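You operate a simulated robot arm through the tools that you are given. There is no shell and no other tool. Be economical: measure what you need, move in short steps, check, and stop when the job is done.

Carry out the task below with a simulated two-armed robot. There is one attempt and no reset: what you move stays moved.

Task
Take the gold sleeve and put it on the top of the press bench. Take the tin from the slat conveyor and leave it on the black cover there. Fetch the hand nut and set it on top of the gold foot valve. Press the cord reset button two times. Fetch the small filter and stand it on the steel plate on the vice bench. Put one of the round tokens from the dry end of the steel bench on the middle bay of the top shelf. Open the upper bench drawer, fetch the yellow pad from the dry end of the steel bench and set it in the inside of the upper bench drawer, then shut the drawer. Do these in any order. Set down upright: tin, small filter.

Only the result counts: the job must be done as asked and must still hold three seconds after the hand-in. Knocking over, shifting, dropping, spilling or breaking anything else fails it. A push-on lid holds only when it is set on centred and level and pressed home; a screw cap is set on level and turned clockwise until tight.

Robot
Two 7-joint arms with two-finger parallel grippers on one trunk, on a base that drives. Base frame: it is fixed to the floor where the robot stands at the start and does not move with it; the origin is under the middle of the robot, x ahead of it, y to its left, z up; the surface under the hand at the start is at about z = 80. Readings come in cm, degrees, newtons and seconds.
The left shoulder is at the start at [7, 18.8, 135.5], the right one opposite. With the tool pointing down near the work surface each hand reaches from about 10 to 72 cm from the robot's upright axis, wherever it stands, measured 20 degrees to its own side. Places, roughly: cord reset button [10, 90, 50]; cover [50, -25, 75]; foot valve (5x5x7 cm) [60, -130, 80]; gold sleeve [50, 25, 75]; hand nut (3x3x3 cm) [50, -120, 80]; inside of the upper bench drawer [270, 60, 60]; middle bay of the top shelf (119x24 cm) [88, 14, 128]; round token (5x5x3 cm) [260, 50, 80]; small filter (4x4x7 cm) [40, 150, 80]; steel plate on the vice bench (36x21 cm) [-118, -64, 80]; tin [50, -50, 75]; top of the press bench [-130, 80, 80]; upper bench drawer [260, 60, 70]; yellow pad (9x6x4 cm) [280, 60, 80]. Payload 3.91 kg a hand.
The TCP of each hand is the grasp point between the finger pads, 3 cm short of the fingertips. In the tool frame z runs along the fingers and y along their closing line. The gripper opens to 11 cm. The fingers are 2 cm wide and 1 cm thick; the gripper's body (4.8 by 11.2 cm) begins 5.5 cm behind the TCP.
Orientation is that of the tool frame in the base frame, as a unit quaternion [x, y, z, w]. With the fingers straight down and closing along the base's y, the tool's x points along the base's -x, its y along +y and its z along -z.

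Tools
- The arms move only by the tool play_rows. It takes "left_motion", "right_motion" or both (then of equal length, played together; a hand with none holds still); each is a list that holds one entry, the list of rows, each a list of 7 numbers: the shift along the tool's x, y, z in mm, then the turn, a rotation vector about the tool's x, y, z in degrees, then the finger opening in mm, from 0 to 110. In form: [[[dx, dy, dz, ax, ay, az, claw], ...]]. A call has 1 to 10 rows; each row shifts and turns the commanded pose from where the row before left it, along the tool's axes as they then stand. Rows are played at 5 a second. More than 5 cm and 8.6 degrees between two rows, or a gripper value outside its range, and nothing of the call is played. A pose out of reach is approached as far as the arm can. The call stops where the force on the tool passes 40 N (or 10 N more than at its start, if that is more) or the arm is blocked; 0.2 s more then pass. The fingers move at their own pace (about 7.2 cm/s each) and stop on an object; they squeeze with about 24 N. The grip force told is the motor's: it shows also when the fingers shut on nothing. Time passes only in rows, and 0.2 s behind the last, so rows that do not move let the fingers close. The reply holds the time, the measured pose of the TCP, the force on the tool along the base axes, the opening and the grip force, in the units named above and with some noise, with the torque about the TCP (base axes, N m) and any sound that the robot's microphone picked up, and new pictures: "pictures" is both (left out), scene, wrist or none (wrist: the cameras of the hands that moved).
- Cameras (640 x 400 px; columns grow to the right, rows downward): "scene" is now at [13.52, 2.53, 158.77]; the picture's right is [0.29, -0.96, 0.00], its down [-0.52, -0.16, -0.84] and it looks along [0.80, 0.25, -0.54] (base axes); focal length 214 px, centre (320, 200). "left" rides on the left gripper at [7.2, -1.7, -10.3] in its tool frame; the picture's right is [0.23, 0.97, 0.00], its down [-0.76, 0.18, -0.62] and it looks along [-0.61, 0.14, 0.78] (tool axes); focal length 222 px, centre (320, 200). "right" rides on the right gripper at [7.2, 1.7, -10.3] in its tool frame; the picture's right is [-0.23, 0.97, 0.00], its down [-0.76, -0.18, -0.62] and it looks along [-0.61, -0.14, 0.78] (tool axes); focal length 222 px, centre (320, 200). There is no depth. A picture from a camera that has moved, and an enlarged one, comes with that camera's place and axes in the base frame and with its lens.
- raise_lower(by): slides the trunk up (or, below 0, down) by that many cm; the arms and the scene camera ride with it, the base frame stays. It gives what a move gives, with no picture.
- base_move(legs): drives the robot by 1 to 6 legs, each [ahead, turn to the left] in cm and degrees, along the robot's own axes; the way and the turn of a leg run together, so that a leg with both is an arc; at most 150 cm and 180 degrees a leg. The arms and the cameras ride along, it lands a little off, and it stops where it bumps. It gives what a move gives, and a new picture of the scene camera.
- turn_head(pan, tilt): turns the head with the scene camera to pan (to the left, within 86 degrees either way) and tilt (down, from -29 to 69), counted from straight ahead of the robot. It gives what a move gives, and a new picture of the scene camera.
- zoom(camera, box): a new picture of the part [left, top, right, bottom] of that camera's present view, enlarged. No time passes.
- finish_job(): hands the job in; it is judged then, once.

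Work in short steps. Places have to be worked out from the pictures, the camera data and where the tool is seen: move nearer, look again, correct. Check each grasp and each placing, and mend what went wrong. You have 217 turns and 260 pictures in all, those below and enlarged ones among them. Open the grippers and draw the arms clear of the work before you hand the job in, unless the task says otherwise.

The tools are called after ">>>" as name(argument=value, ...) on one line, values as JSON. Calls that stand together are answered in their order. play_rows: Moves the arms, as the interface text tells. Its arguments: {"type":"object","properties":{"left_motion":{"type":"array","items":{"type":"array","items":{"type":"array","items":{"type":"number"}}}},"right_motion":{"type":"array","items":{"type":"array","items":{"type":"array","items":{"type":"number"}}}},"pictures":{"type":"string","enum":["both","scene","wrist","none"]}},"required":[]} The other tools are called the same way: raise_lower (by) slides the trunk up or down; base_move (legs) drives the base; turn_head (pan, tilt) turns the head that bears the scene camera; zoom (camera, box) takes an enlarged picture of a part of a camera's view; finish_job () hands the job in.

At the start:

```text
time: 0.0
left_tcp_pos: [38.77, 45.25, 144.92]
left_tool_rot: [0.001, 1.0, -0.001, 0.0]
left_force: [-0.6, 0.1, 0.8]
left_torque: [-0.02, 0.0, 0.03]
left_finger_gap: 10.98
left_grip_force: 0.0
right_tcp_pos: [31.26, 5.06, 145.05]
right_tool_rot: [0.0, 1.0, 0.0, 0.001]
right_force: [0.6, -0.5, 0.4]
right_torque: [0.01, -0.03, 0.02]
right_finger_gap: 11.01
right_grip_force: 0.0
trunk travel left (down, up): [-86.5, 7.5]
robot x, y, heading: [-0.01, 0.03, 0.0]
head pan, tilt: [17.0, 32.7]
```

scene: 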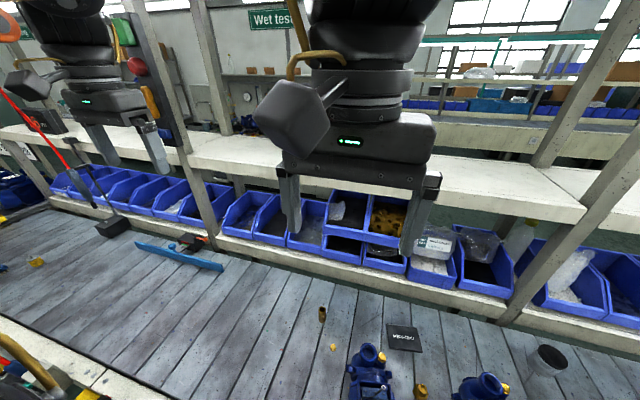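
right: 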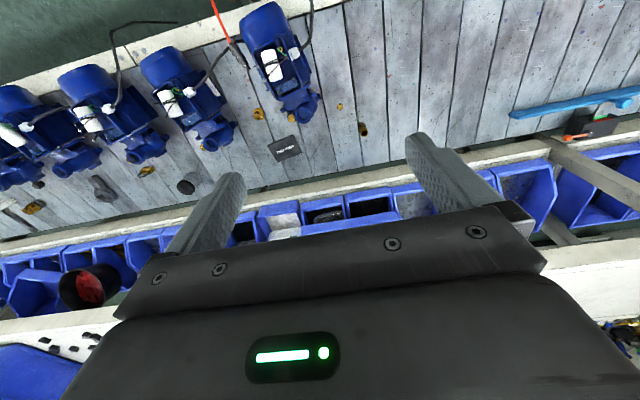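
left: 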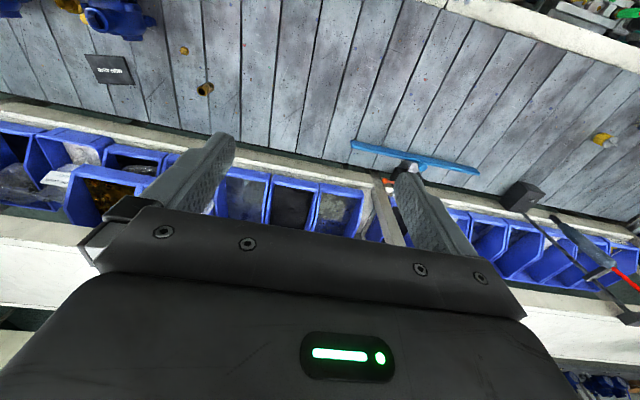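

I'll look at the conveyor region first, turning the head straight ahead and down.

>>> turn_head(pan=-10, tilt=55)

```text
time: 0.9
left_tcp_pos: [38.52, 45.33, 144.98]
left_tool_rot: [0.0, 1.0, 0.0, 0.0]
left_force: [-0.4, 0.6, 0.3]
left_torque: [0.01, 0.01, 0.04]
left_finger_gap: 11.01
left_grip_force: 0.0
right_tcp_pos: [31.23, 5.14, 144.86]
right_tool_rot: [0.0, 1.0, 0.0, -0.001]
right_force: [-0.1, -0.2, -0.7]
right_torque: [0.02, 0.02, -0.03]
right_finger_gap: 11.0
right_grip_force: 0.0
trunk travel left (down, up): [-86.5, 7.5]
robot x, y, heading: [-0.07, -0.18, 0.3]
head pan, tilt: [-10.0, 55.0]
camera scene: at [12.09, -1.32, 155.59], right [-0.17, -0.98, 0.0], down [-0.81, 0.14, -0.57], along [0.57, -0.1, -0.82], focal length 214 px, centre (320, 200)
```

scene: 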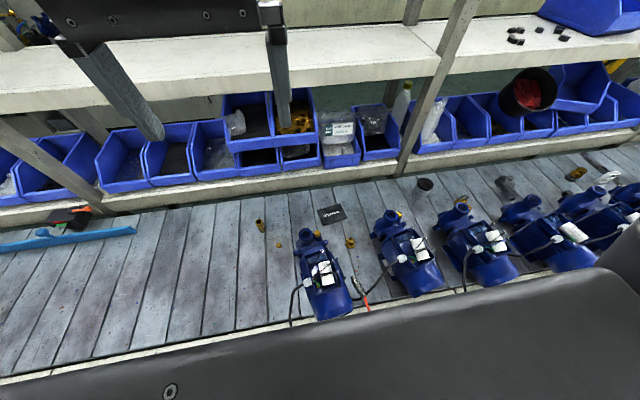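

Zooming in on the sleeve, cover and tin.

>>> zoom(camera="scene", box=[220, 150, 460, 300])

>>> turn_head(pan=-80, tilt=35)

>>> turn_head(pan=80, tilt=35)

```text
2.67 times, centred on (340, 225) of scene
camera zoom: at [12.09, -1.32, 155.59], right [-0.17, -0.98, 0.0], down [-0.81, 0.14, -0.57], along [0.57, -0.1, -0.82], focal length 572 px, centre (267, 133)
```

zoom: 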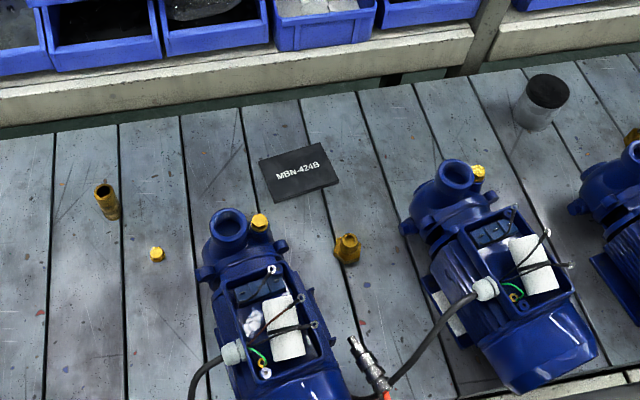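

```text
time: 2.3
left_tcp_pos: [38.64, 45.35, 144.97]
left_tool_rot: [0.001, 1.0, -0.001, 0.0]
left_force: [0.2, 0.6, 0.4]
left_torque: [0.0, 0.02, -0.01]
left_finger_gap: 10.97
left_grip_force: 0.1
right_tcp_pos: [31.3, 5.25, 145.08]
right_tool_rot: [0.0, 1.0, 0.0, 0.001]
right_force: [-0.6, 0.4, 0.1]
right_torque: [0.02, 0.0, -0.03]
right_finger_gap: 10.99
right_grip_force: 0.0
trunk travel left (down, up): [-86.5, 7.5]
robot x, y, heading: [0.41, -0.36, -0.1]
head pan, tilt: [-80.0, 35.0]
camera scene: at [6.53, -8.75, 158.41], right [-0.98, -0.17, 0.0], down [-0.1, 0.56, -0.82], along [0.14, -0.81, -0.57], focal length 214 px, centre (320, 200)
```

scene: 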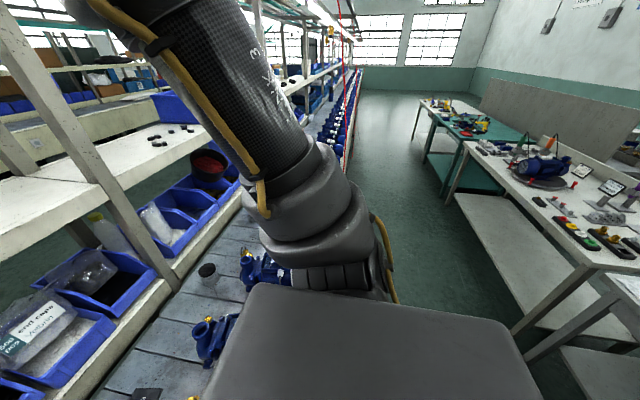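

```text
time: 4.8
left_tcp_pos: [38.63, 45.21, 144.97]
left_tool_rot: [-0.001, 1.0, 0.0, 0.0]
left_force: [0.2, 0.2, 0.3]
left_torque: [-0.02, 0.03, 0.01]
left_finger_gap: 11.01
left_grip_force: 0.1
right_tcp_pos: [31.26, 5.04, 145.01]
right_tool_rot: [0.0, 1.0, 0.0, 0.0]
right_force: [0.6, -0.3, -0.6]
right_torque: [0.0, 0.01, 0.0]
right_finger_gap: 11.01
right_grip_force: 0.1
trunk travel left (down, up): [-86.5, 7.5]
robot x, y, heading: [-0.0, 0.27, 0.1]
head pan, tilt: [80.0, 35.0]
camera scene: at [6.52, 8.59, 158.41], right [0.98, -0.17, 0.0], down [-0.1, -0.56, -0.82], along [0.14, 0.81, -0.57], focal length 214 px, centre (320, 200)
```

scene: 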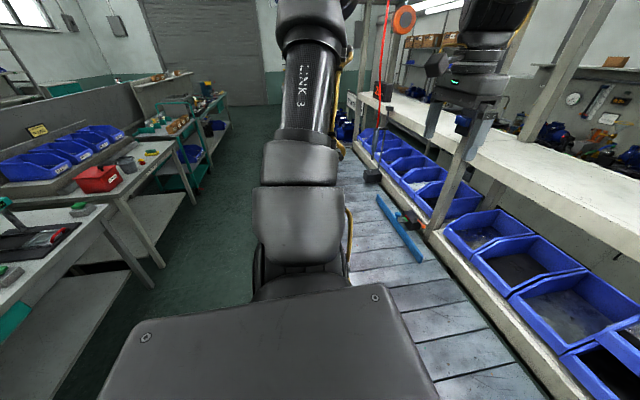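

Everything is laid out: conveyor ahead, benches behind and beyond the shelf. I'll tuck both arms inward to be clear of the shelf posts before driving.

>>> play_rows(left_motion=[[[30, -50, 0, 0, 0, 0, 110], [20, -50, 0, 0, 0, 0, 110], [0, -50, 0, 0, 0, 0, 110], [0, -50, 0, 0, 0, 0, 110]]], right_motion=[[[0, -50, 0, 0, 0, 0, 110], [0, -50, 0, 0, 0, 0, 110], [0, -50, 0, 0, 0, 0, 110], [0, -50, 0, 0, 0, 0, 110]]], pictures="none")

>>> turn_head(pan=0, tilt=69)

```text
refused: row 1 steps farther than a row can; nothing moved
```

```text
time: 6.3
left_tcp_pos: [38.7, 45.4, 145.01]
left_tool_rot: [-0.001, 1.0, 0.0, 0.0]
left_force: [0.2, -0.7, -0.6]
left_torque: [-0.02, 0.04, -0.02]
left_finger_gap: 10.99
left_grip_force: 0.1
right_tcp_pos: [31.23, 5.2, 144.99]
right_tool_rot: [0.0, 1.0, 0.0, 0.0]
right_force: [0.0, 0.3, 0.1]
right_torque: [0.03, 0.03, -0.01]
right_finger_gap: 10.98
right_grip_force: 0.0
trunk travel left (down, up): [-86.5, 7.5]
robot x, y, heading: [0.07, -0.08, -0.2]
head pan, tilt: [0.0, 68.8]
camera scene: at [10.58, -0.07, 154.05], right [0.0, -1.0, 0.0], down [-0.93, 0.0, -0.36], along [0.36, 0.0, -0.93], focal length 214 px, centre (320, 200)
```

scene: 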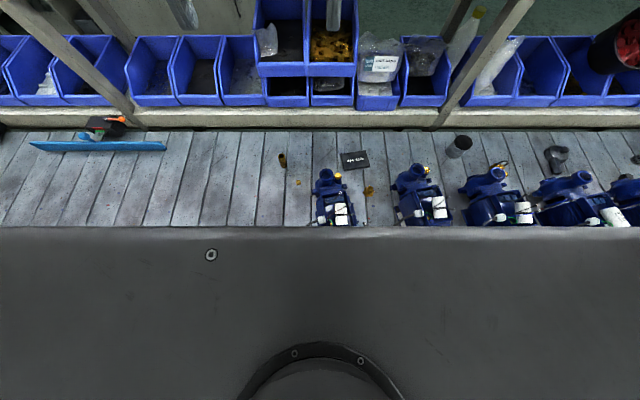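

The measured positions: sleeve about [57.5, 15.5], cover [59, -15], tin [66, -60]. I'll move the right hand away and bring the left hand above the sleeve for a wrist look.

>>> play_rows(left_motion=[[[0, 0, 0, 0, 0, 0, 110], [0, 0, 0, 0, 0, 0, 110], [-20, -45, 0, 0, 0, 0, 110], [-20, -45, 0, 0, 0, 0, 110], [-20, -45, 0, 0, 0, 0, 110], [0, -49, 0, 0, 0, 0, 110], [0, -49, 0, 0, 0, 0, 110], [0, -30, 30, 0, 0, 0, 110], [0, 0, 49, 0, 0, 0, 110], [0, 0, 49, 0, 0, 0, 110]]], right_motion=[[[0, -49, 0, 0, 0, 0, 110], [0, -49, 0, 0, 0, 0, 110], [0, -49, 0, 0, 0, 0, 110], [0, -49, 0, 0, 0, 0, 110], [0, -49, 0, 0, 0, 0, 110], [0, 0, 0, 0, 0, 0, 110], [0, 0, 0, 0, 0, 0, 110], [0, 0, 0, 0, 0, 0, 110], [0, 0, 0, 0, 0, 0, 110], [0, 0, 0, 0, 0, 0, 110]]], pictures="none")

>>> play_rows(left_motion=[[[0, 0, 49, 0, 0, 0, 110], [0, 0, 49, 0, 0, 0, 110], [0, 0, 49, 0, 0, 0, 110], [0, 0, 49, 0, 0, 0, 110], [0, 0, 49, 0, 0, 0, 110], [0, 0, 49, 0, 0, 0, 110], [0, 0, 49, 0, 0, 0, 110], [0, 0, 49, 0, 0, 0, 110]]])

```text
time: 8.5
left_tcp_pos: [41.23, 25.13, 134.29]
left_tool_rot: [-0.001, 1.0, -0.001, 0.0]
left_force: [-0.3, 0.3, -0.4]
left_torque: [-0.03, 0.0, 0.01]
left_finger_gap: 10.96
left_grip_force: 0.1
left hand out of reach, approached as far as the arm can: row 3, 4, 5, 6, 7, 8, 9, 10
right_tcp_pos: [31.08, -18.87, 144.86]
right_tool_rot: [0.001, 1.0, -0.002, 0.0]
right_force: [-0.1, -1.4, 0.0]
right_torque: [-0.04, -0.02, -0.01]
right_finger_gap: 11.0
right_grip_force: 0.1
right hand out of reach, approached as far as the arm can: row 5
trunk travel left (down, up): [-86.5, 7.5]
robot x, y, heading: [-0.05, 0.02, 0.1]
head pan, tilt: [0.0, 68.8]
```

```text
time: 10.3
left_tcp_pos: [42.59, 28.76, 105.06]
left_tool_rot: [0.0, 1.0, 0.0, 0.0]
left_force: [0.3, -0.2, 0.0]
left_torque: [-0.01, 0.0, -0.02]
left_finger_gap: 11.01
left_grip_force: 0.1
left hand out of reach, approached as far as the arm can: row 1, 2, 3, 4, 5
right_tcp_pos: [31.24, -19.04, 144.6]
right_tool_rot: [0.001, 1.0, 0.001, -0.001]
right_force: [0.5, -0.4, 0.0]
right_torque: [-0.03, -0.02, -0.02]
right_finger_gap: 11.0
right_grip_force: 0.1
trunk travel left (down, up): [-86.5, 7.5]
robot x, y, heading: [-0.13, -0.1, -0.1]
head pan, tilt: [0.0, 68.8]
camera scene: at [10.79, -0.16, 154.03], right [0.0, -1.0, 0.0], down [-0.93, 0.0, -0.36], along [0.36, 0.0, -0.93], focal length 214 px, centre (320, 200)
camera left: at [35.36, 27.0, 115.33], right [-0.23, 0.97, 0.0], down [0.76, 0.18, 0.62], along [0.61, 0.14, -0.78], focal length 222 px, centre (320, 200)
```

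scene: 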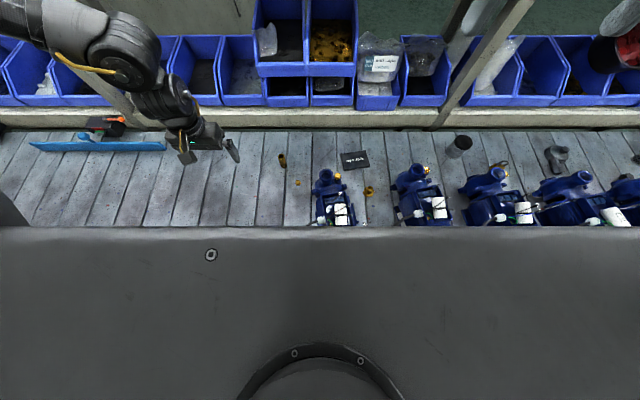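
left: 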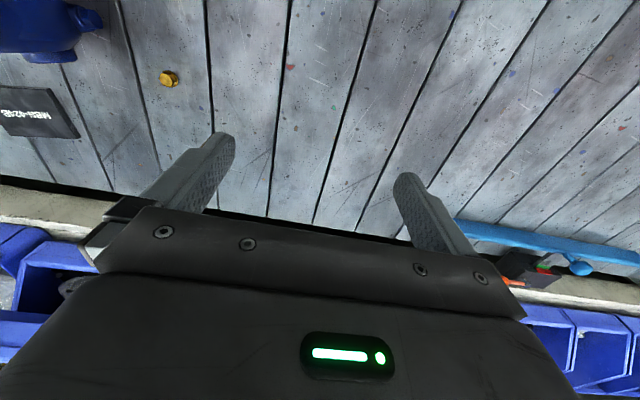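

The left hand is free at z 105. I now move it over the sleeve at about [57.5, 15.5], z 92.

>>> play_rows(left_motion=[[[-25, -25, 30, 0, 0, 0, 110], [-25, -25, 30, 0, 0, 0, 110], [-25, -25, 30, 0, 0, 0, 110], [-25, -25, 20, 0, 0, 0, 110], [-25, -25, 20, 0, 0, 0, 110], [-24, -8, 0, 0, 0, 0, 110]]], pictures="wrist")

```text
time: 11.7
left_tcp_pos: [49.26, 29.43, 105.91]
left_tool_rot: [0.0, 1.0, -0.001, 0.002]
left_force: [-0.4, 0.4, -0.5]
left_torque: [0.02, 0.0, -0.02]
left_finger_gap: 11.01
left_grip_force: 0.1
left hand out of reach, approached as far as the arm can: row 1, 2, 3, 4, 5, 6
right_tcp_pos: [31.14, -18.88, 144.74]
right_tool_rot: [0.001, 1.0, 0.0, 0.001]
right_force: [0.0, 0.1, -1.2]
right_torque: [0.01, 0.02, -0.03]
right_finger_gap: 11.02
right_grip_force: 0.1
trunk travel left (down, up): [-86.5, 7.5]
robot x, y, heading: [0.05, -0.15, -0.1]
head pan, tilt: [0.0, 68.8]
camera left: at [42.04, 27.77, 116.28], right [-0.23, 0.97, 0.0], down [0.76, 0.18, 0.62], along [0.61, 0.14, -0.78], focal length 222 px, centre (320, 200)
```

left: 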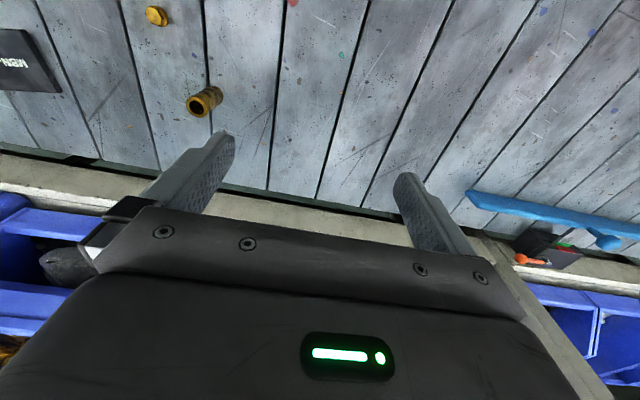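

The sideways motion is limited at this height; I'll go down first, then try sideways again.

>>> play_rows(left_motion=[[[0, 0, 45, 0, 0, 0, 110], [0, 0, 45, 0, 0, 0, 110], [0, 0, 45, 0, 0, 0, 110], [0, -20, 0, 0, 0, 0, 110], [0, -30, 0, 0, 0, 0, 110]]], pictures="none")

```text
time: 12.9
left_tcp_pos: [45.14, 31.07, 102.21]
left_tool_rot: [0.0, 1.0, 0.0, 0.001]
left_force: [0.0, -0.8, 1.1]
left_torque: [0.01, 0.01, 0.0]
left_finger_gap: 10.98
left_grip_force: 0.1
left hand out of reach, approached as far as the arm can: row 1, 2, 3, 4, 5
right_tcp_pos: [30.96, -19.06, 144.73]
right_tool_rot: [0.001, 1.0, 0.001, 0.0]
right_force: [0.4, -0.6, 0.9]
right_torque: [0.04, -0.01, 0.04]
right_finger_gap: 10.99
right_grip_force: 0.1
trunk travel left (down, up): [-86.5, 7.5]
robot x, y, heading: [-0.43, 0.15, -0.2]
head pan, tilt: [0.0, 68.8]
```

The arm seems folded at a limit relative to the high trunk; lower the trunk a bit, then retry from there.

>>> play_rows(left_motion=[[[0, 0, -45, 0, 0, 0, 110], [0, 0, -45, 0, 0, 0, 110], [0, 0, -45, 0, 0, 0, 110]]], pictures="none")

>>> raise_lower(by=-25)

>>> play_rows(left_motion=[[[-45, 0, 0, 0, 0, 0, 110], [-45, 0, 0, 0, 0, 0, 110], [0, -45, 0, 0, 0, 0, 110], [0, -45, 0, 0, 0, 0, 110]]])

```text
time: 13.7
left_tcp_pos: [44.85, 31.13, 115.9]
left_tool_rot: [0.0, 1.0, 0.0, 0.0]
left_force: [0.0, -0.3, 0.5]
left_torque: [0.0, 0.0, 0.0]
left_finger_gap: 11.0
left_grip_force: 0.0
right_tcp_pos: [30.93, -18.95, 144.7]
right_tool_rot: [0.0, 1.0, 0.0, 0.001]
right_force: [-0.2, 0.1, 0.1]
right_torque: [0.03, -0.01, -0.01]
right_finger_gap: 10.97
right_grip_force: 0.1
trunk travel left (down, up): [-86.5, 7.5]
robot x, y, heading: [-0.24, 0.25, 0.2]
head pan, tilt: [0.0, 68.8]
```

```text
time: 16.3
left_tcp_pos: [44.9, 31.05, 90.94]
left_tool_rot: [0.0, 1.0, 0.0, 0.0]
left_force: [0.2, 0.9, -0.2]
left_torque: [0.01, -0.03, 0.0]
left_finger_gap: 11.01
left_grip_force: 0.1
right_tcp_pos: [31.05, -18.94, 119.64]
right_tool_rot: [0.0, 1.0, -0.001, 0.0]
right_force: [1.0, 0.4, 0.1]
right_torque: [-0.02, 0.01, 0.01]
right_finger_gap: 10.99
right_grip_force: 0.0
trunk travel left (down, up): [-61.5, 32.5]
robot x, y, heading: [-0.27, -0.04, 0.1]
head pan, tilt: [0.0, 68.8]
```

```text
time: 17.3
left_tcp_pos: [51.61, 25.26, 91.76]
left_tool_rot: [0.0, 1.0, -0.002, 0.001]
left_force: [0.4, -0.4, -0.1]
left_torque: [0.0, 0.01, 0.02]
left_finger_gap: 10.99
left_grip_force: 0.0
left hand out of reach, approached as far as the arm can: row 3, 4
right_tcp_pos: [30.86, -18.97, 119.74]
right_tool_rot: [0.001, 1.0, 0.0, 0.001]
right_force: [-0.1, 0.0, -1.0]
right_torque: [0.03, 0.02, -0.01]
right_finger_gap: 11.0
right_grip_force: 0.1
trunk travel left (down, up): [-61.5, 32.5]
robot x, y, heading: [0.22, -0.16, 0.2]
head pan, tilt: [0.0, 68.8]
camera scene: at [10.45, -0.12, 129.06], right [0.0, -1.0, 0.0], down [-0.93, 0.0, -0.36], along [0.36, 0.0, -0.93], focal length 214 px, centre (320, 200)
camera left: at [44.4, 23.55, 102.13], right [-0.23, 0.97, 0.0], down [0.76, 0.18, 0.63], along [0.61, 0.14, -0.78], focal length 222 px, centre (320, 200)
```

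scene: 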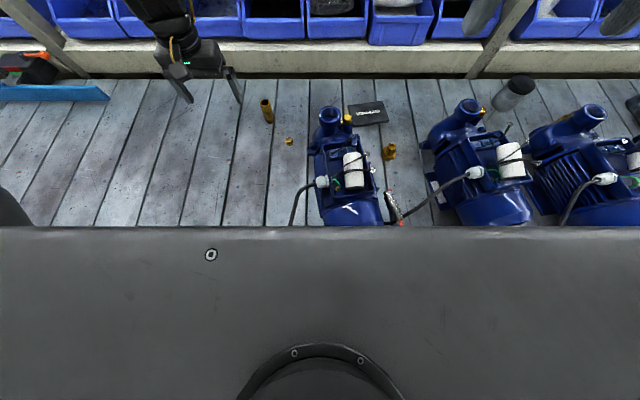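
left: 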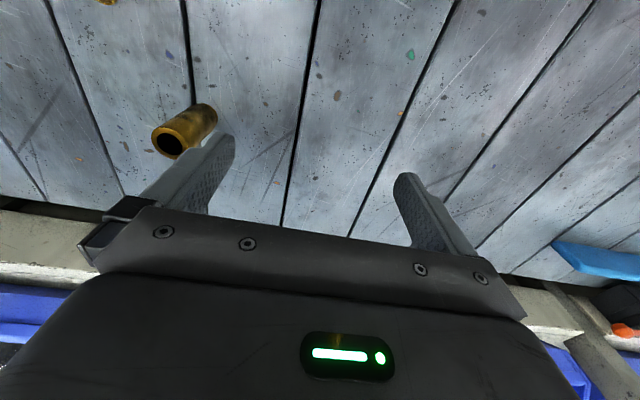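

Y is still limited; test whether some yaw of the hand frees it.

>>> play_rows(left_motion=[[[0, 0, 0, 0, 0, 8, 110], [0, 0, 0, 0, 0, 8, 110], [0, -20, 0, 0, 0, 0, 110], [0, -30, 0, 0, 0, 0, 110]]], pictures="none")

>>> play_rows(left_motion=[[[0, 0, 0, 0, 0, -8, 110], [0, 0, 0, 0, 0, -8, 110], [0, 0, 0, 0, 0, -8, 110], [0, 0, 0, 0, 0, -8, 110], [0, -20, 0, 0, 0, 0, 110], [0, -30, 0, 0, 0, 0, 110]]], pictures="none")

```text
time: 18.3
left_tcp_pos: [48.49, 23.31, 92.3]
left_tool_rot: [0.14, 0.99, -0.001, 0.001]
left_force: [-0.1, 0.1, 0.5]
left_torque: [0.01, -0.01, -0.01]
left_finger_gap: 11.01
left_grip_force: 0.0
left hand out of reach, approached as far as the arm can: row 3, 4
right_tcp_pos: [30.93, -19.01, 119.73]
right_tool_rot: [0.001, 1.0, 0.002, 0.001]
right_force: [-0.4, -0.7, 0.6]
right_torque: [0.0, 0.0, 0.01]
right_finger_gap: 11.01
right_grip_force: 0.1
trunk travel left (down, up): [-61.5, 32.5]
robot x, y, heading: [0.19, 0.03, -0.0]
head pan, tilt: [0.0, 68.8]
```

```text
time: 19.7
left_tcp_pos: [52.9, 25.91, 93.79]
left_tool_rot: [-0.139, 0.99, -0.001, -0.001]
left_force: [-0.2, 0.6, -0.6]
left_torque: [-0.01, -0.05, 0.0]
left_finger_gap: 11.01
left_grip_force: 0.0
left hand out of reach, approached as far as the arm can: row 3, 4, 5, 6
right_tcp_pos: [31.01, -18.95, 119.68]
right_tool_rot: [0.001, 1.0, 0.001, -0.001]
right_force: [-0.4, -0.5, -0.5]
right_torque: [0.01, 0.0, 0.0]
right_finger_gap: 11.03
right_grip_force: 0.0
trunk travel left (down, up): [-61.5, 32.5]
robot x, y, heading: [-0.3, -0.34, 0.0]
head pan, tilt: [0.0, 68.8]
```

Yaw doesn't matter much. I'll undo the yaw, raise the hand and lower the trunk further, and retry.

>>> play_rows(left_motion=[[[0, 0, -45, 0, 0, 8, 110], [0, 0, -45, 0, 0, 8, 110], [0, 0, -45, 0, 0, 0, 110]]], pictures="none")

>>> raise_lower(by=-17)

>>> play_rows(left_motion=[[[0, -45, 0, 0, 0, 0, 110], [-45, -20, 0, 0, 0, 0, 110], [0, -45, 0, 0, 0, 0, 110]]])

```text
time: 20.5
left_tcp_pos: [50.65, 28.2, 106.19]
left_tool_rot: [0.0, 1.0, -0.002, 0.002]
left_force: [-0.7, 1.1, 0.5]
left_torque: [-0.02, 0.0, 0.03]
left_finger_gap: 11.0
left_grip_force: 0.1
left hand out of reach, approached as far as the arm can: row 1, 2, 3
right_tcp_pos: [30.9, -19.06, 119.74]
right_tool_rot: [0.001, 1.0, 0.0, 0.001]
right_force: [-0.5, 0.2, 0.2]
right_torque: [0.07, -0.03, -0.02]
right_finger_gap: 10.99
right_grip_force: 0.1
trunk travel left (down, up): [-61.5, 32.5]
robot x, y, heading: [0.39, -0.01, 0.0]
head pan, tilt: [0.0, 68.8]
```

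```text
time: 22.4
left_tcp_pos: [50.74, 28.06, 89.19]
left_tool_rot: [0.0, 1.0, -0.002, 0.001]
left_force: [0.9, -0.6, -0.5]
left_torque: [0.02, -0.01, -0.01]
left_finger_gap: 11.01
left_grip_force: 0.1
right_tcp_pos: [30.94, -18.94, 102.73]
right_tool_rot: [0.001, 1.0, 0.0, 0.0]
right_force: [-0.5, -0.1, -0.1]
right_torque: [0.01, 0.01, 0.0]
right_finger_gap: 10.99
right_grip_force: 0.0
trunk travel left (down, up): [-44.5, 49.5]
robot x, y, heading: [-0.3, -0.04, -0.0]
head pan, tilt: [0.0, 68.8]
```

```text
time: 23.2
left_tcp_pos: [50.09, 25.94, 87.03]
left_tool_rot: [0.0, 1.0, -0.004, 0.004]
left_force: [-0.3, 0.7, 0.1]
left_torque: [0.02, 0.01, 0.0]
left_finger_gap: 11.0
left_grip_force: 0.0
left hand out of reach, approached as far as the arm can: row 1, 2, 3
right_tcp_pos: [30.88, -19.11, 102.77]
right_tool_rot: [0.001, 1.0, 0.001, 0.0]
right_force: [0.5, -0.2, 1.3]
right_torque: [0.01, 0.0, 0.0]
right_finger_gap: 10.99
right_grip_force: 0.1
trunk travel left (down, up): [-44.5, 49.5]
robot x, y, heading: [-0.43, 0.46, -0.1]
head pan, tilt: [0.0, 68.8]
camera scene: at [10.52, -0.16, 112.05], right [0.0, -1.0, 0.0], down [-0.93, 0.0, -0.36], along [0.36, 0.0, -0.93], focal length 214 px, centre (320, 200)
camera left: at [42.85, 24.27, 97.35], right [-0.23, 0.97, -0.01], down [0.76, 0.18, 0.63], along [0.61, 0.14, -0.78], focal length 222 px, centre (320, 200)
```

scene: 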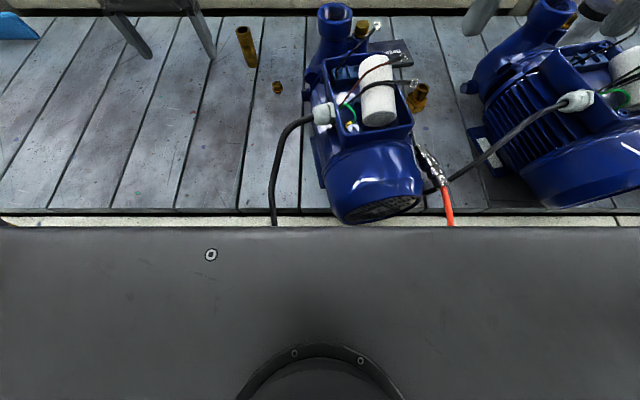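
left: 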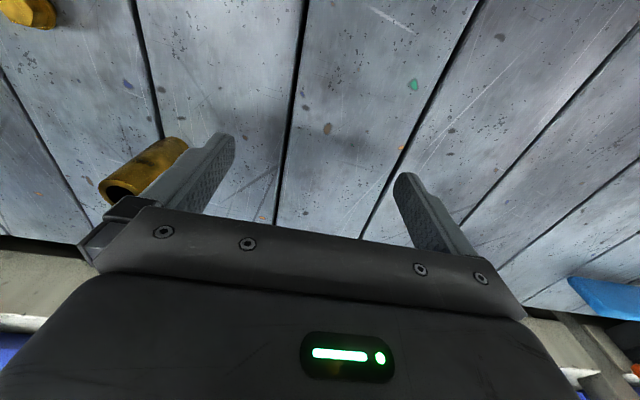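

Rotating the base about 15° right will bring the sleeve into the left arm's comfortable sector. I raise the hand first, then turn.

>>> play_rows(left_motion=[[[0, 20, -40, 0, 0, 0, 110], [0, 0, -40, 0, 0, 0, 110]]], pictures="none")

>>> base_move(legs=[[0, -15]])

>>> play_rows(left_motion=[[[-10, 0, 20, 0, 0, 0, 110]]], pictures="wrist")

```text
time: 23.8
left_tcp_pos: [48.46, 29.23, 93.98]
left_tool_rot: [0.001, 1.0, -0.002, 0.003]
left_force: [-0.2, -0.2, 0.5]
left_torque: [0.01, 0.0, 0.0]
left_finger_gap: 10.99
left_grip_force: 0.0
left hand out of reach, approached as far as the arm can: row 2
right_tcp_pos: [30.97, -19.03, 102.71]
right_tool_rot: [0.001, 1.0, 0.0, 0.0]
right_force: [-0.3, -0.3, 0.0]
right_torque: [0.03, -0.01, -0.01]
right_finger_gap: 10.99
right_grip_force: 0.1
trunk travel left (down, up): [-44.5, 49.5]
robot x, y, heading: [0.09, -0.17, 0.0]
head pan, tilt: [0.0, 68.8]
```

```text
time: 25.1
left_tcp_pos: [52.77, 16.23, 94.68]
left_tool_rot: [0.134, 0.991, -0.008, 0.013]
left_force: [0.6, 0.2, -0.8]
left_torque: [-0.02, 0.0, 0.0]
left_finger_gap: 11.0
left_grip_force: 0.1
right_tcp_pos: [23.07, -25.67, 103.31]
right_tool_rot: [0.135, 0.991, -0.002, 0.01]
right_force: [-0.5, -0.1, 0.9]
right_torque: [-0.01, -0.01, 0.04]
right_finger_gap: 11.01
right_grip_force: 0.1
trunk travel left (down, up): [-44.5, 49.5]
robot x, y, heading: [-0.19, -0.28, -15.4]
head pan, tilt: [0.0, 68.8]
camera scene: at [7.9, -1.84, 112.26], right [-0.26, -0.97, 0.0], down [-0.89, 0.24, -0.38], along [0.37, -0.1, -0.92], focal length 214 px, centre (320, 200)
```

scene: 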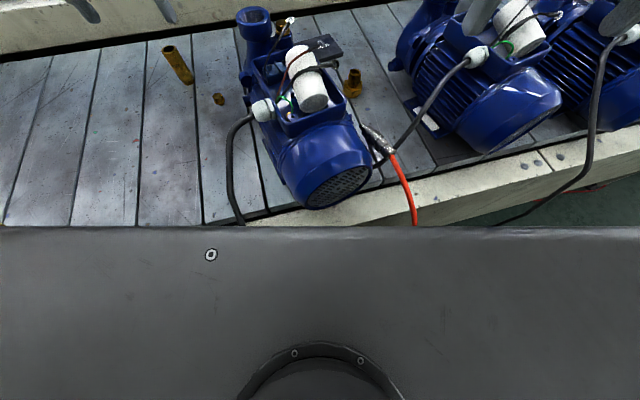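

```text
time: 25.5
left_tcp_pos: [53.82, 15.65, 92.47]
left_tool_rot: [0.134, 0.991, -0.007, 0.011]
left_force: [-0.6, -0.7, -0.1]
left_torque: [0.01, -0.01, 0.02]
left_finger_gap: 10.98
left_grip_force: 0.0
right_tcp_pos: [23.16, -25.78, 103.33]
right_tool_rot: [0.136, 0.991, -0.002, 0.007]
right_force: [0.5, -0.3, 0.6]
right_torque: [0.02, -0.02, -0.02]
right_finger_gap: 11.01
right_grip_force: 0.2
trunk travel left (down, up): [-44.5, 49.5]
robot x, y, heading: [-0.46, 0.02, -14.9]
head pan, tilt: [0.0, 68.8]
camera left: at [46.28, 16.06, 102.69], right [0.04, 1.0, -0.02], down [0.77, -0.02, 0.64], along [0.64, -0.04, -0.77], focal length 222 px, centre (320, 200)
```

left: 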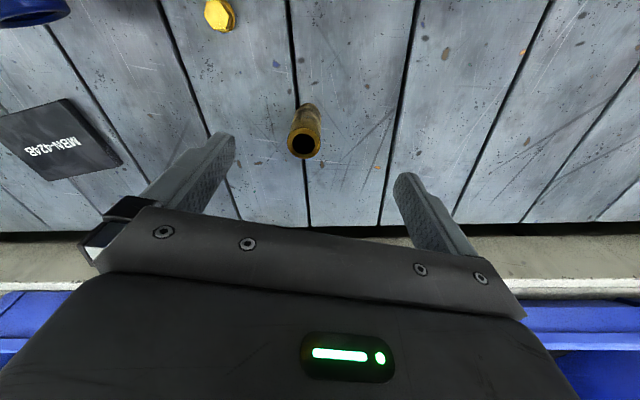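

The sleeve stands at about [55, 14.2], ~8 cm tall. I shift over it and descend with the fingers open.

>>> play_rows(left_motion=[[[-15, -11, 20, 0, 0, 0, 110], [0, 0, 40, 0, 0, 0, 110]]], pictures="wrist")

```text
time: 26.1
left_tcp_pos: [55.24, 14.44, 86.37]
left_tool_rot: [0.134, 0.991, -0.008, 0.011]
left_force: [0.1, 0.1, 0.3]
left_torque: [0.02, -0.04, 0.0]
left_finger_gap: 11.02
left_grip_force: 0.0
left hand out of reach, approached as far as the arm can: row 1
right_tcp_pos: [23.3, -25.87, 103.2]
right_tool_rot: [0.135, 0.991, -0.002, 0.008]
right_force: [-0.1, -0.1, -0.6]
right_torque: [0.02, 0.0, -0.04]
right_finger_gap: 11.02
right_grip_force: 0.0
trunk travel left (down, up): [-44.5, 49.5]
robot x, y, heading: [-0.33, -0.05, -14.9]
head pan, tilt: [0.0, 68.8]
camera left: at [47.61, 14.9, 96.55], right [0.04, 1.0, -0.02], down [0.77, -0.02, 0.64], along [0.64, -0.04, -0.77], focal length 222 px, centre (320, 200)
```

left: 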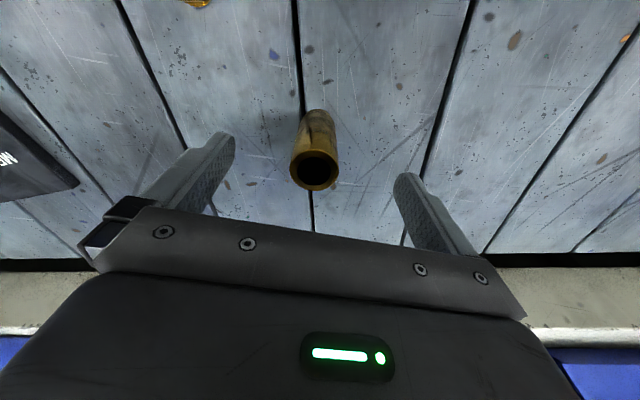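

Nearly centred. Small correction then down to grasp height and close.

>>> play_rows(left_motion=[[[-6, -3, 35, 0, 0, 0, 110], [0, 0, 35, 0, 0, 0, 110], [0, 0, 0, 0, 0, 0, 0], [0, 0, 0, 0, 0, 0, 0], [0, 0, 0, 0, 0, 0, 0], [0, 0, 0, 0, 0, 0, 0], [0, 0, 0, 0, 0, 0, 0]]], pictures="wrist")

```text
time: 26.6
left_tcp_pos: [56.26, 13.44, 83.02]
left_tool_rot: [0.13, 0.991, -0.005, 0.013]
left_force: [7.3, -4.5, 15.8]
left_torque: [0.89, -0.34, -0.39]
left_finger_gap: 10.82
left_grip_force: 0.1
right_tcp_pos: [23.72, -26.16, 103.06]
right_tool_rot: [0.135, 0.991, -0.001, 0.005]
right_force: [0.1, 0.4, 0.1]
right_torque: [0.0, -0.04, -0.01]
right_finger_gap: 11.01
right_grip_force: 0.1
trunk travel left (down, up): [-44.5, 49.5]
robot x, y, heading: [-0.16, 0.41, -14.4]
head pan, tilt: [0.0, 68.8]
stopped in row 2 (left hand): the force on the tool passed its limit at 88 N (the readings are from after the stop); the commanded pose is now the measured one
camera left: at [48.57, 13.8, 93.19], right [0.03, 1.0, -0.01], down [0.77, -0.02, 0.64], along [0.64, -0.03, -0.77], focal length 222 px, centre (320, 200)
```

left: 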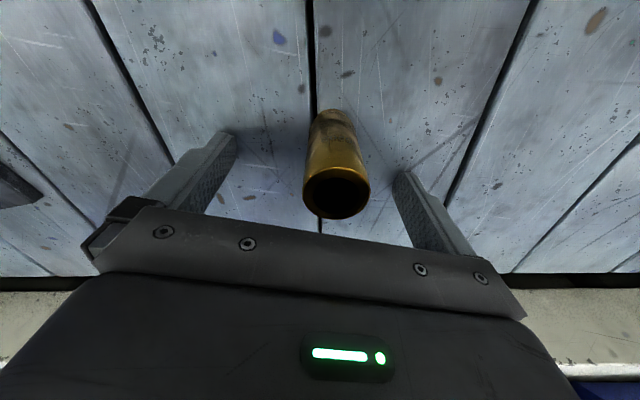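

The conveyor surface is at z≈80, so the sleeve is at about [54.3, 14.2]. I rise 1.2 cm, shift back 2 cm and close.

>>> play_rows(left_motion=[[[0, 0, -14, 0, 0, 0, 110], [19, 3, 0, 0, 0, 0, 110], [0, 0, 6, 0, 0, 0, 110], [0, 0, 0, 0, 0, 0, 0], [0, 0, 0, 0, 0, 0, 0], [0, 0, 0, 0, 0, 0, 0], [0, 0, 0, 0, 0, 0, 0], [0, 0, 0, 0, 0, 0, 0]]], pictures="wrist")

```text
time: 28.4
left_tcp_pos: [54.56, 14.2, 83.69]
left_tool_rot: [0.131, 0.991, -0.005, 0.011]
left_force: [0.1, -1.0, 0.0]
left_torque: [-0.03, -0.02, 0.0]
left_finger_gap: 2.55
left_grip_force: 24.6
right_tcp_pos: [23.66, -26.23, 102.98]
right_tool_rot: [0.135, 0.991, 0.0, 0.006]
right_force: [-0.5, -0.3, -0.5]
right_torque: [0.0, 0.0, 0.01]
right_finger_gap: 10.99
right_grip_force: 0.1
trunk travel left (down, up): [-44.5, 49.5]
robot x, y, heading: [-0.16, 0.1, -15.0]
head pan, tilt: [0.0, 68.8]
camera left: at [46.93, 14.57, 93.83], right [0.03, 1.0, -0.01], down [0.77, -0.02, 0.64], along [0.64, -0.03, -0.77], focal length 222 px, centre (320, 200)
```

left: 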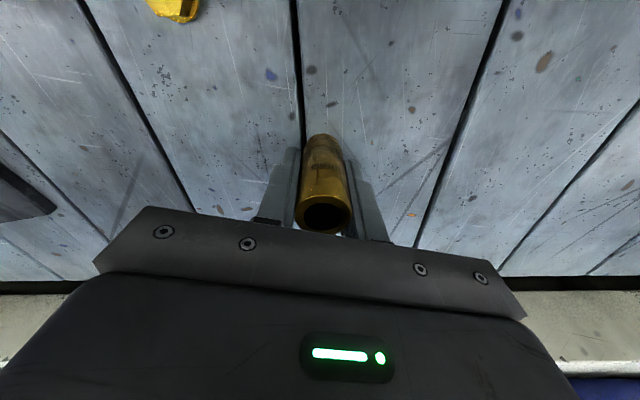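

Sleeve gripped (gap 2.55). Lift it, draw it in, and raise the trunk so everything clears the motors before driving.

>>> play_rows(left_motion=[[[0, 0, -40, 0, 0, 0, 0], [0, 0, -40, 0, 0, 0, 0], [40, 0, -20, 0, 0, 0, 0], [40, 0, 0, 0, 0, 0, 0]]], pictures="wrist")

>>> raise_lower(by=30)

>>> base_move(legs=[[0, -75]])

```text
time: 29.4
left_tcp_pos: [46.41, 16.44, 93.76]
left_tool_rot: [0.132, 0.991, -0.004, 0.011]
left_force: [-0.2, 0.9, -1.4]
left_torque: [-0.03, -0.01, -0.04]
left_finger_gap: 2.55
left_grip_force: 24.3
right_tcp_pos: [23.64, -26.2, 102.86]
right_tool_rot: [0.136, 0.991, -0.001, 0.006]
right_force: [0.2, 0.3, -0.7]
right_torque: [0.03, 0.05, 0.01]
right_finger_gap: 11.01
right_grip_force: 0.1
trunk travel left (down, up): [-44.5, 49.5]
robot x, y, heading: [-0.02, -0.06, -15.1]
head pan, tilt: [0.0, 68.8]
camera left: at [38.81, 16.74, 103.9], right [0.03, 1.0, -0.01], down [0.77, -0.02, 0.64], along [0.64, -0.03, -0.77], focal length 222 px, centre (320, 200)
```

left: 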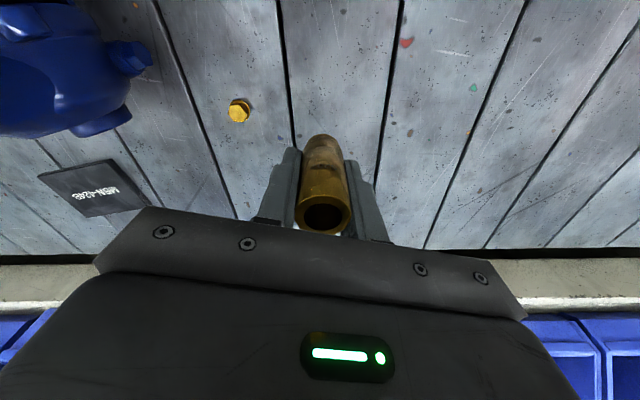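

```text
time: 32.4
left_tcp_pos: [47.97, 16.07, 122.95]
left_tool_rot: [0.13, 0.991, -0.003, 0.002]
left_force: [-0.1, -1.3, -0.5]
left_torque: [0.03, 0.01, 0.0]
left_finger_gap: 2.54
left_grip_force: 23.8
right_tcp_pos: [25.21, -26.66, 132.42]
right_tool_rot: [0.135, 0.991, 0.001, -0.003]
right_force: [0.4, 0.4, -0.8]
right_torque: [-0.01, 0.01, 0.0]
right_finger_gap: 10.99
right_grip_force: 0.0
trunk travel left (down, up): [-74.5, 19.5]
robot x, y, heading: [0.24, 0.35, -14.7]
head pan, tilt: [0.0, 68.8]
```

```text
time: 36.0
left_tcp_pos: [28.85, -41.38, 123.01]
left_tool_rot: [0.698, 0.716, -0.004, 0.0]
left_force: [0.0, 0.4, -1.7]
left_torque: [0.04, 0.01, -0.01]
left_finger_gap: 2.56
left_grip_force: 23.7
right_tcp_pos: [-18.4, -31.79, 132.45]
right_tool_rot: [0.701, 0.713, 0.002, -0.001]
right_force: [-0.3, -0.6, -0.5]
right_torque: [0.0, -0.04, 0.03]
right_finger_gap: 10.99
right_grip_force: 0.0
trunk travel left (down, up): [-74.5, 19.5]
robot x, y, heading: [0.27, -0.11, -88.5]
head pan, tilt: [0.0, 68.8]
camera scene: at [0.26, -10.69, 142.04], right [-1.0, -0.03, 0.0], down [-0.03, 0.93, -0.36], along [0.01, -0.36, -0.93], focal length 214 px, centre (320, 200)
```

scene: 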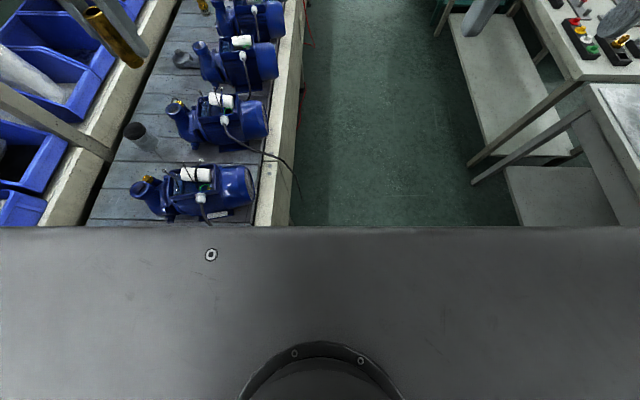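

I'll drive along the conveyor to y≈-40 while backing slightly off (x≈-5), then face the conveyor.

>>> base_move(legs=[[0, -8.5], [40, 0], [0, 97]])

```text
time: 38.5
left_tcp_pos: [21.37, -68.65, 122.78]
left_tool_rot: [0.729, 0.684, -0.007, -0.004]
left_force: [-1.7, -1.1, -1.7]
left_torque: [0.03, 0.01, 0.01]
left_finger_gap: 2.54
left_grip_force: 24.4
right_tcp_pos: [-24.77, -54.87, 132.44]
right_tool_rot: [0.734, 0.679, 0.003, -0.004]
right_force: [0.7, 0.5, 0.3]
right_torque: [0.03, 0.01, 0.02]
right_finger_gap: 11.01
right_grip_force: 0.2
trunk travel left (down, up): [-74.5, 19.5]
robot x, y, heading: [-4.94, -24.52, -91.8]
head pan, tilt: [0.0, 68.8]
stopped in leg 2: the robot was blocked; the commanded pose is now the measured one
camera scene: at [-4.77, -35.42, 142.02], right [-1.0, 0.03, 0.0], down [0.03, 0.93, -0.36], along [-0.01, -0.36, -0.93], focal length 214 px, centre (320, 200)
```

scene: 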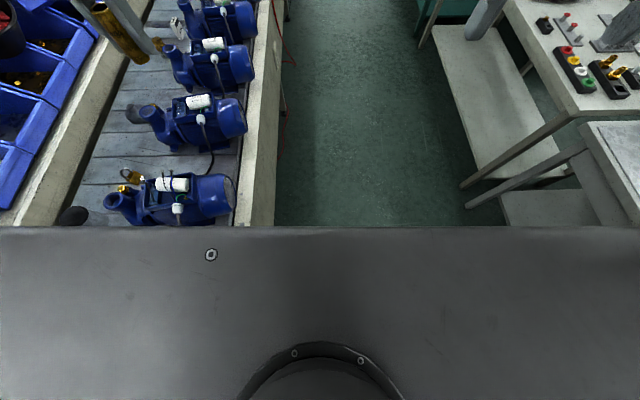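

Something blocked the drive; look to the left to see what touches.

>>> turn_head(pan=60, tilt=25)

>>> turn_head(pan=70, tilt=65)

```text
time: 39.8
left_tcp_pos: [20.86, -68.55, 122.93]
left_tool_rot: [0.73, 0.683, -0.005, -0.002]
left_force: [0.3, -0.1, -1.4]
left_torque: [0.03, 0.01, -0.01]
left_finger_gap: 2.58
left_grip_force: 23.7
right_tcp_pos: [-25.28, -54.67, 132.44]
right_tool_rot: [0.735, 0.678, 0.003, -0.002]
right_force: [0.2, 0.1, -0.9]
right_torque: [0.01, 0.03, -0.03]
right_finger_gap: 10.99
right_grip_force: 0.3
trunk travel left (down, up): [-74.5, 19.5]
robot x, y, heading: [-4.86, -24.48, -91.6]
head pan, tilt: [60.0, 25.0]
camera scene: at [2.81, -34.54, 147.98], right [-0.53, -0.85, 0.0], down [-0.36, 0.22, -0.91], along [0.77, -0.48, -0.42], focal length 214 px, centre (320, 200)
```

scene: 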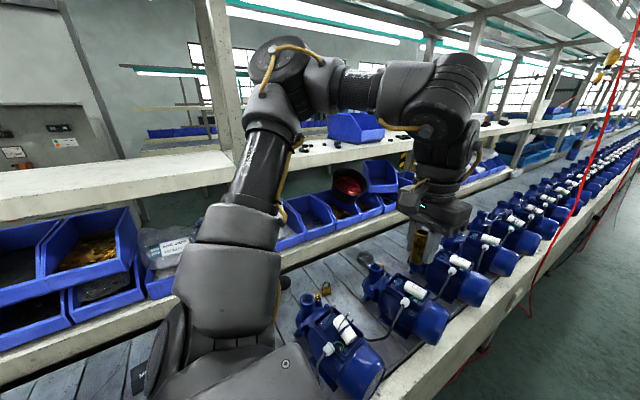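

```text
time: 40.9
left_tcp_pos: [20.96, -68.45, 122.99]
left_tool_rot: [0.729, 0.684, -0.005, -0.001]
left_force: [-0.2, -0.4, -1.2]
left_torque: [0.02, 0.03, 0.02]
left_finger_gap: 2.54
left_grip_force: 24.4
right_tcp_pos: [-25.18, -54.53, 132.46]
right_tool_rot: [0.735, 0.679, 0.002, -0.002]
right_force: [-0.3, 0.6, -0.5]
right_torque: [0.0, 0.03, -0.02]
right_finger_gap: 10.98
right_grip_force: 0.0
trunk travel left (down, up): [-74.5, 19.5]
robot x, y, heading: [-4.96, -24.79, -92.0]
head pan, tilt: [70.0, 65.0]
camera scene: at [0.63, -31.88, 142.43], right [-0.37, -0.93, 0.0], down [-0.84, 0.34, -0.42], along [0.39, -0.16, -0.91], focal length 214 px, centre (320, 200)
```

scene: 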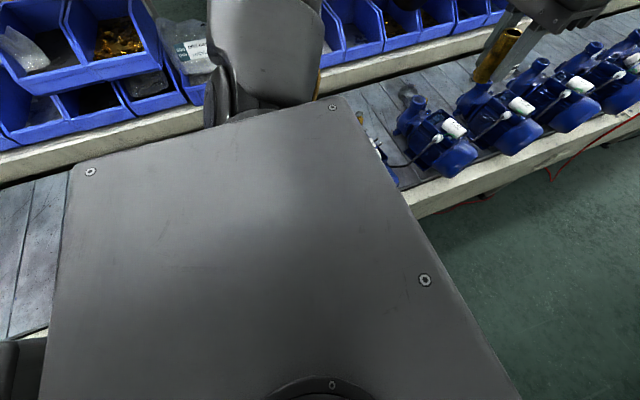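

The left elbow swings out and touches a shelf post. I'll reverse, move to the aisle centre, then face the conveyor and approach at y≈-45.

>>> base_move(legs=[[-10, 0], [0, -45], [40, 0], [0, 137]])

```text
time: 52.0
left_tcp_pos: [7.05, -12.34, 123.12]
left_tool_rot: [-0.015, 1.0, -0.005, 0.003]
left_force: [0.6, 0.3, -1.2]
left_torque: [0.0, -0.04, 0.01]
left_finger_gap: 2.51
left_grip_force: 24.0
right_tcp_pos: [-2.3, -59.64, 132.42]
right_tool_rot: [-0.009, 1.0, 0.0, -0.003]
right_force: [1.2, -0.1, 0.6]
right_torque: [-0.01, -0.02, -0.03]
right_finger_gap: 10.99
right_grip_force: 0.1
trunk travel left (down, up): [-74.5, 19.5]
robot x, y, heading: [-33.96, -42.37, 3.9]
head pan, tilt: [70.0, 65.0]
camera scene: at [-27.48, -36.24, 142.43], right [0.96, -0.28, 0.0], down [-0.26, -0.87, -0.42], along [0.12, 0.41, -0.91], focal length 214 px, centre (320, 200)
```

scene: 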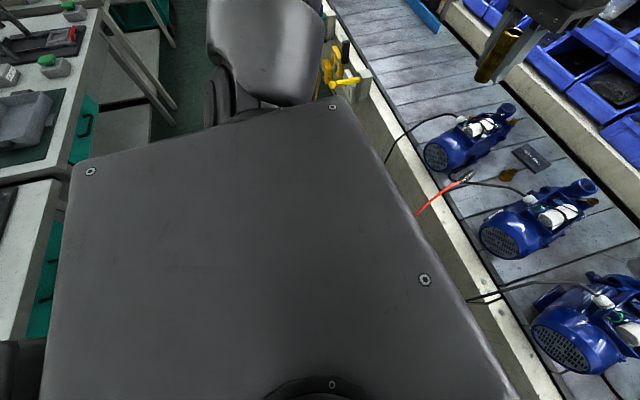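

Now turn to heading 0 and approach to x≈-5, and look at tin/cover.

>>> base_move(legs=[[0, -5], [29, 0]])

>>> turn_head(pan=0, tilt=55)

```text
time: 54.4
left_tcp_pos: [33.8, -16.58, 122.55]
left_tool_rot: [0.025, 1.0, -0.005, -0.001]
left_force: [1.6, -0.8, -1.3]
left_torque: [0.01, 0.02, 0.03]
left_finger_gap: 2.49
left_grip_force: 24.1
right_tcp_pos: [20.81, -62.86, 132.16]
right_tool_rot: [0.032, 0.999, 0.001, -0.008]
right_force: [0.5, -0.3, 0.1]
right_torque: [-0.02, 0.06, 0.01]
right_finger_gap: 11.0
right_grip_force: 0.1
trunk travel left (down, up): [-74.5, 19.5]
robot x, y, heading: [-10.39, -42.87, -1.2]
head pan, tilt: [70.0, 65.0]
stopped in leg 2: the robot was blocked; the commanded pose is now the measured one
camera scene: at [-2.45, -37.39, 142.37], right [0.93, -0.36, -0.01], down [-0.33, -0.85, -0.42], along [0.15, 0.39, -0.91], focal length 214 px, centre (320, 200)
```

scene: 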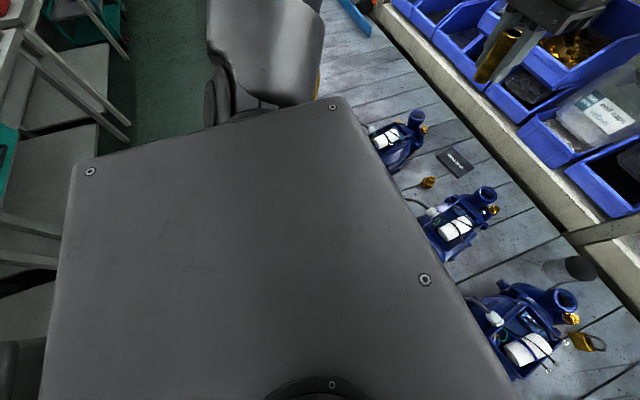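

```text
time: 55.8
left_tcp_pos: [33.16, -16.35, 122.82]
left_tool_rot: [0.026, 1.0, -0.005, 0.002]
left_force: [0.2, -0.7, -0.5]
left_torque: [-0.01, -0.02, -0.02]
left_finger_gap: 2.5
left_grip_force: 23.9
right_tcp_pos: [20.08, -62.75, 132.36]
right_tool_rot: [0.031, 1.0, 0.0, -0.003]
right_force: [0.7, -0.4, 0.7]
right_torque: [-0.03, -0.03, -0.02]
right_finger_gap: 11.01
right_grip_force: 0.1
trunk travel left (down, up): [-74.5, 19.5]
robot x, y, heading: [-10.53, -43.03, -1.2]
head pan, tilt: [0.0, 55.0]
camera scene: at [1.77, -43.14, 143.6], right [-0.02, -1.0, 0.0], down [-0.82, 0.01, -0.57], along [0.57, -0.01, -0.82], focal length 214 px, centre (320, 200)
```

scene: 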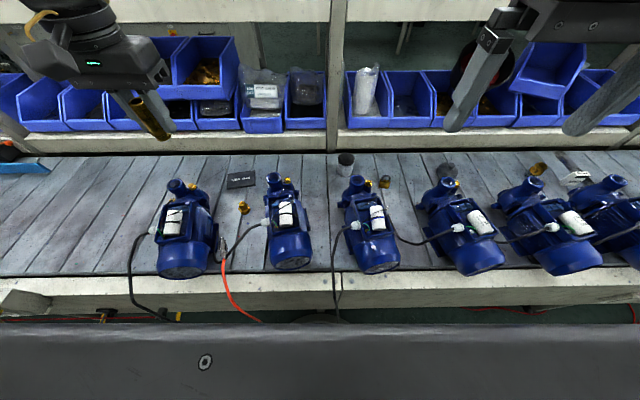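

Tin is at about [61, -54], cover at [55.7, -13.5]. I lower the trunk 20 cm (both hands stay above the motors) and reach the right hand toward the tin.

>>> raise_lower(by=-20)

>>> play_rows(right_motion=[[[-45, 10, 0, 0, 0, 0, 110], [-45, 10, 0, 0, 0, 0, 110], [-45, 10, 0, 0, 0, 0, 110], [-45, 10, 0, 0, 0, 0, 110], [-45, 10, 0, 0, 0, 0, 110], [-45, 10, 0, 0, 0, 0, 110], [-45, 10, 0, 0, 0, 0, 110], [-45, 10, 0, 0, 0, 0, 110]]])

```text
time: 58.0
left_tcp_pos: [33.22, -16.35, 102.9]
left_tool_rot: [0.025, 1.0, -0.004, 0.003]
left_force: [0.0, 0.6, -1.1]
left_torque: [0.02, -0.03, 0.01]
left_finger_gap: 2.5
left_grip_force: 24.4
right_tcp_pos: [19.95, -62.9, 112.41]
right_tool_rot: [0.031, 1.0, 0.0, -0.004]
right_force: [-0.5, -0.5, 0.9]
right_torque: [0.01, 0.0, 0.02]
right_finger_gap: 10.98
right_grip_force: 0.0
trunk travel left (down, up): [-54.5, 39.5]
robot x, y, heading: [-10.52, -42.67, -0.9]
head pan, tilt: [0.0, 55.0]
```

```text
time: 59.8
left_tcp_pos: [33.24, -16.23, 102.83]
left_tool_rot: [0.025, 1.0, -0.005, 0.002]
left_force: [-0.7, -1.0, -1.3]
left_torque: [-0.01, -0.02, -0.01]
left_finger_gap: 2.5
left_grip_force: 23.7
right_tcp_pos: [45.3, -48.64, 104.89]
right_tool_rot: [0.034, 0.999, 0.001, -0.003]
right_force: [-0.2, 0.9, 0.2]
right_torque: [0.0, 0.02, 0.02]
right_finger_gap: 10.97
right_grip_force: 0.0
right hand out of reach, approached as far as the arm can: row 1, 2, 3, 4, 5, 6, 7, 8
trunk travel left (down, up): [-54.5, 39.5]
robot x, y, heading: [-10.24, -42.79, -0.9]
head pan, tilt: [0.0, 55.0]
camera scene: at [1.97, -43.02, 123.58], right [-0.02, -1.0, 0.0], down [-0.82, 0.01, -0.57], along [0.57, -0.01, -0.82], focal length 214 px, centre (320, 200)
camera right: at [38.34, -46.57, 115.23], right [0.29, 0.96, 0.0], down [0.75, -0.23, 0.62], along [0.59, -0.18, -0.79], focal length 222 px, centre (320, 200)
```

scene: 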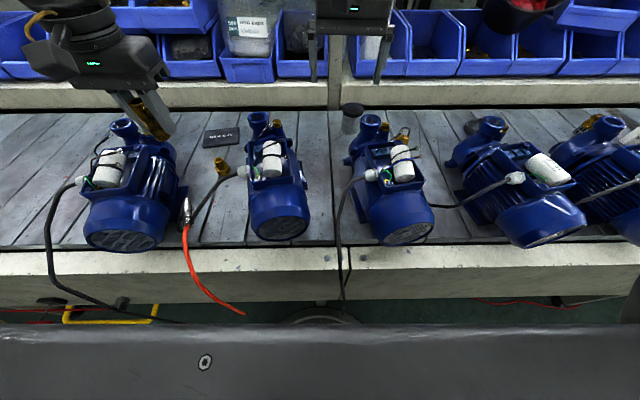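
right: 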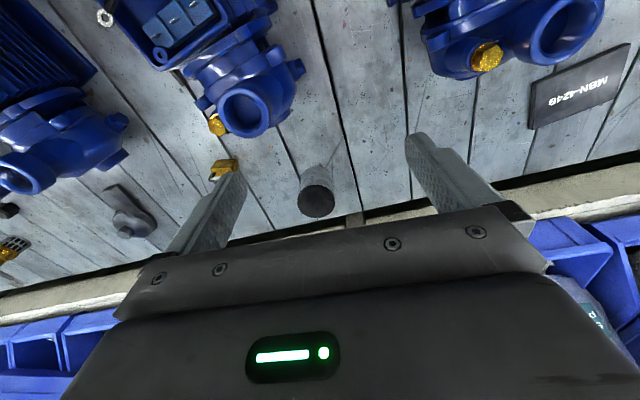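

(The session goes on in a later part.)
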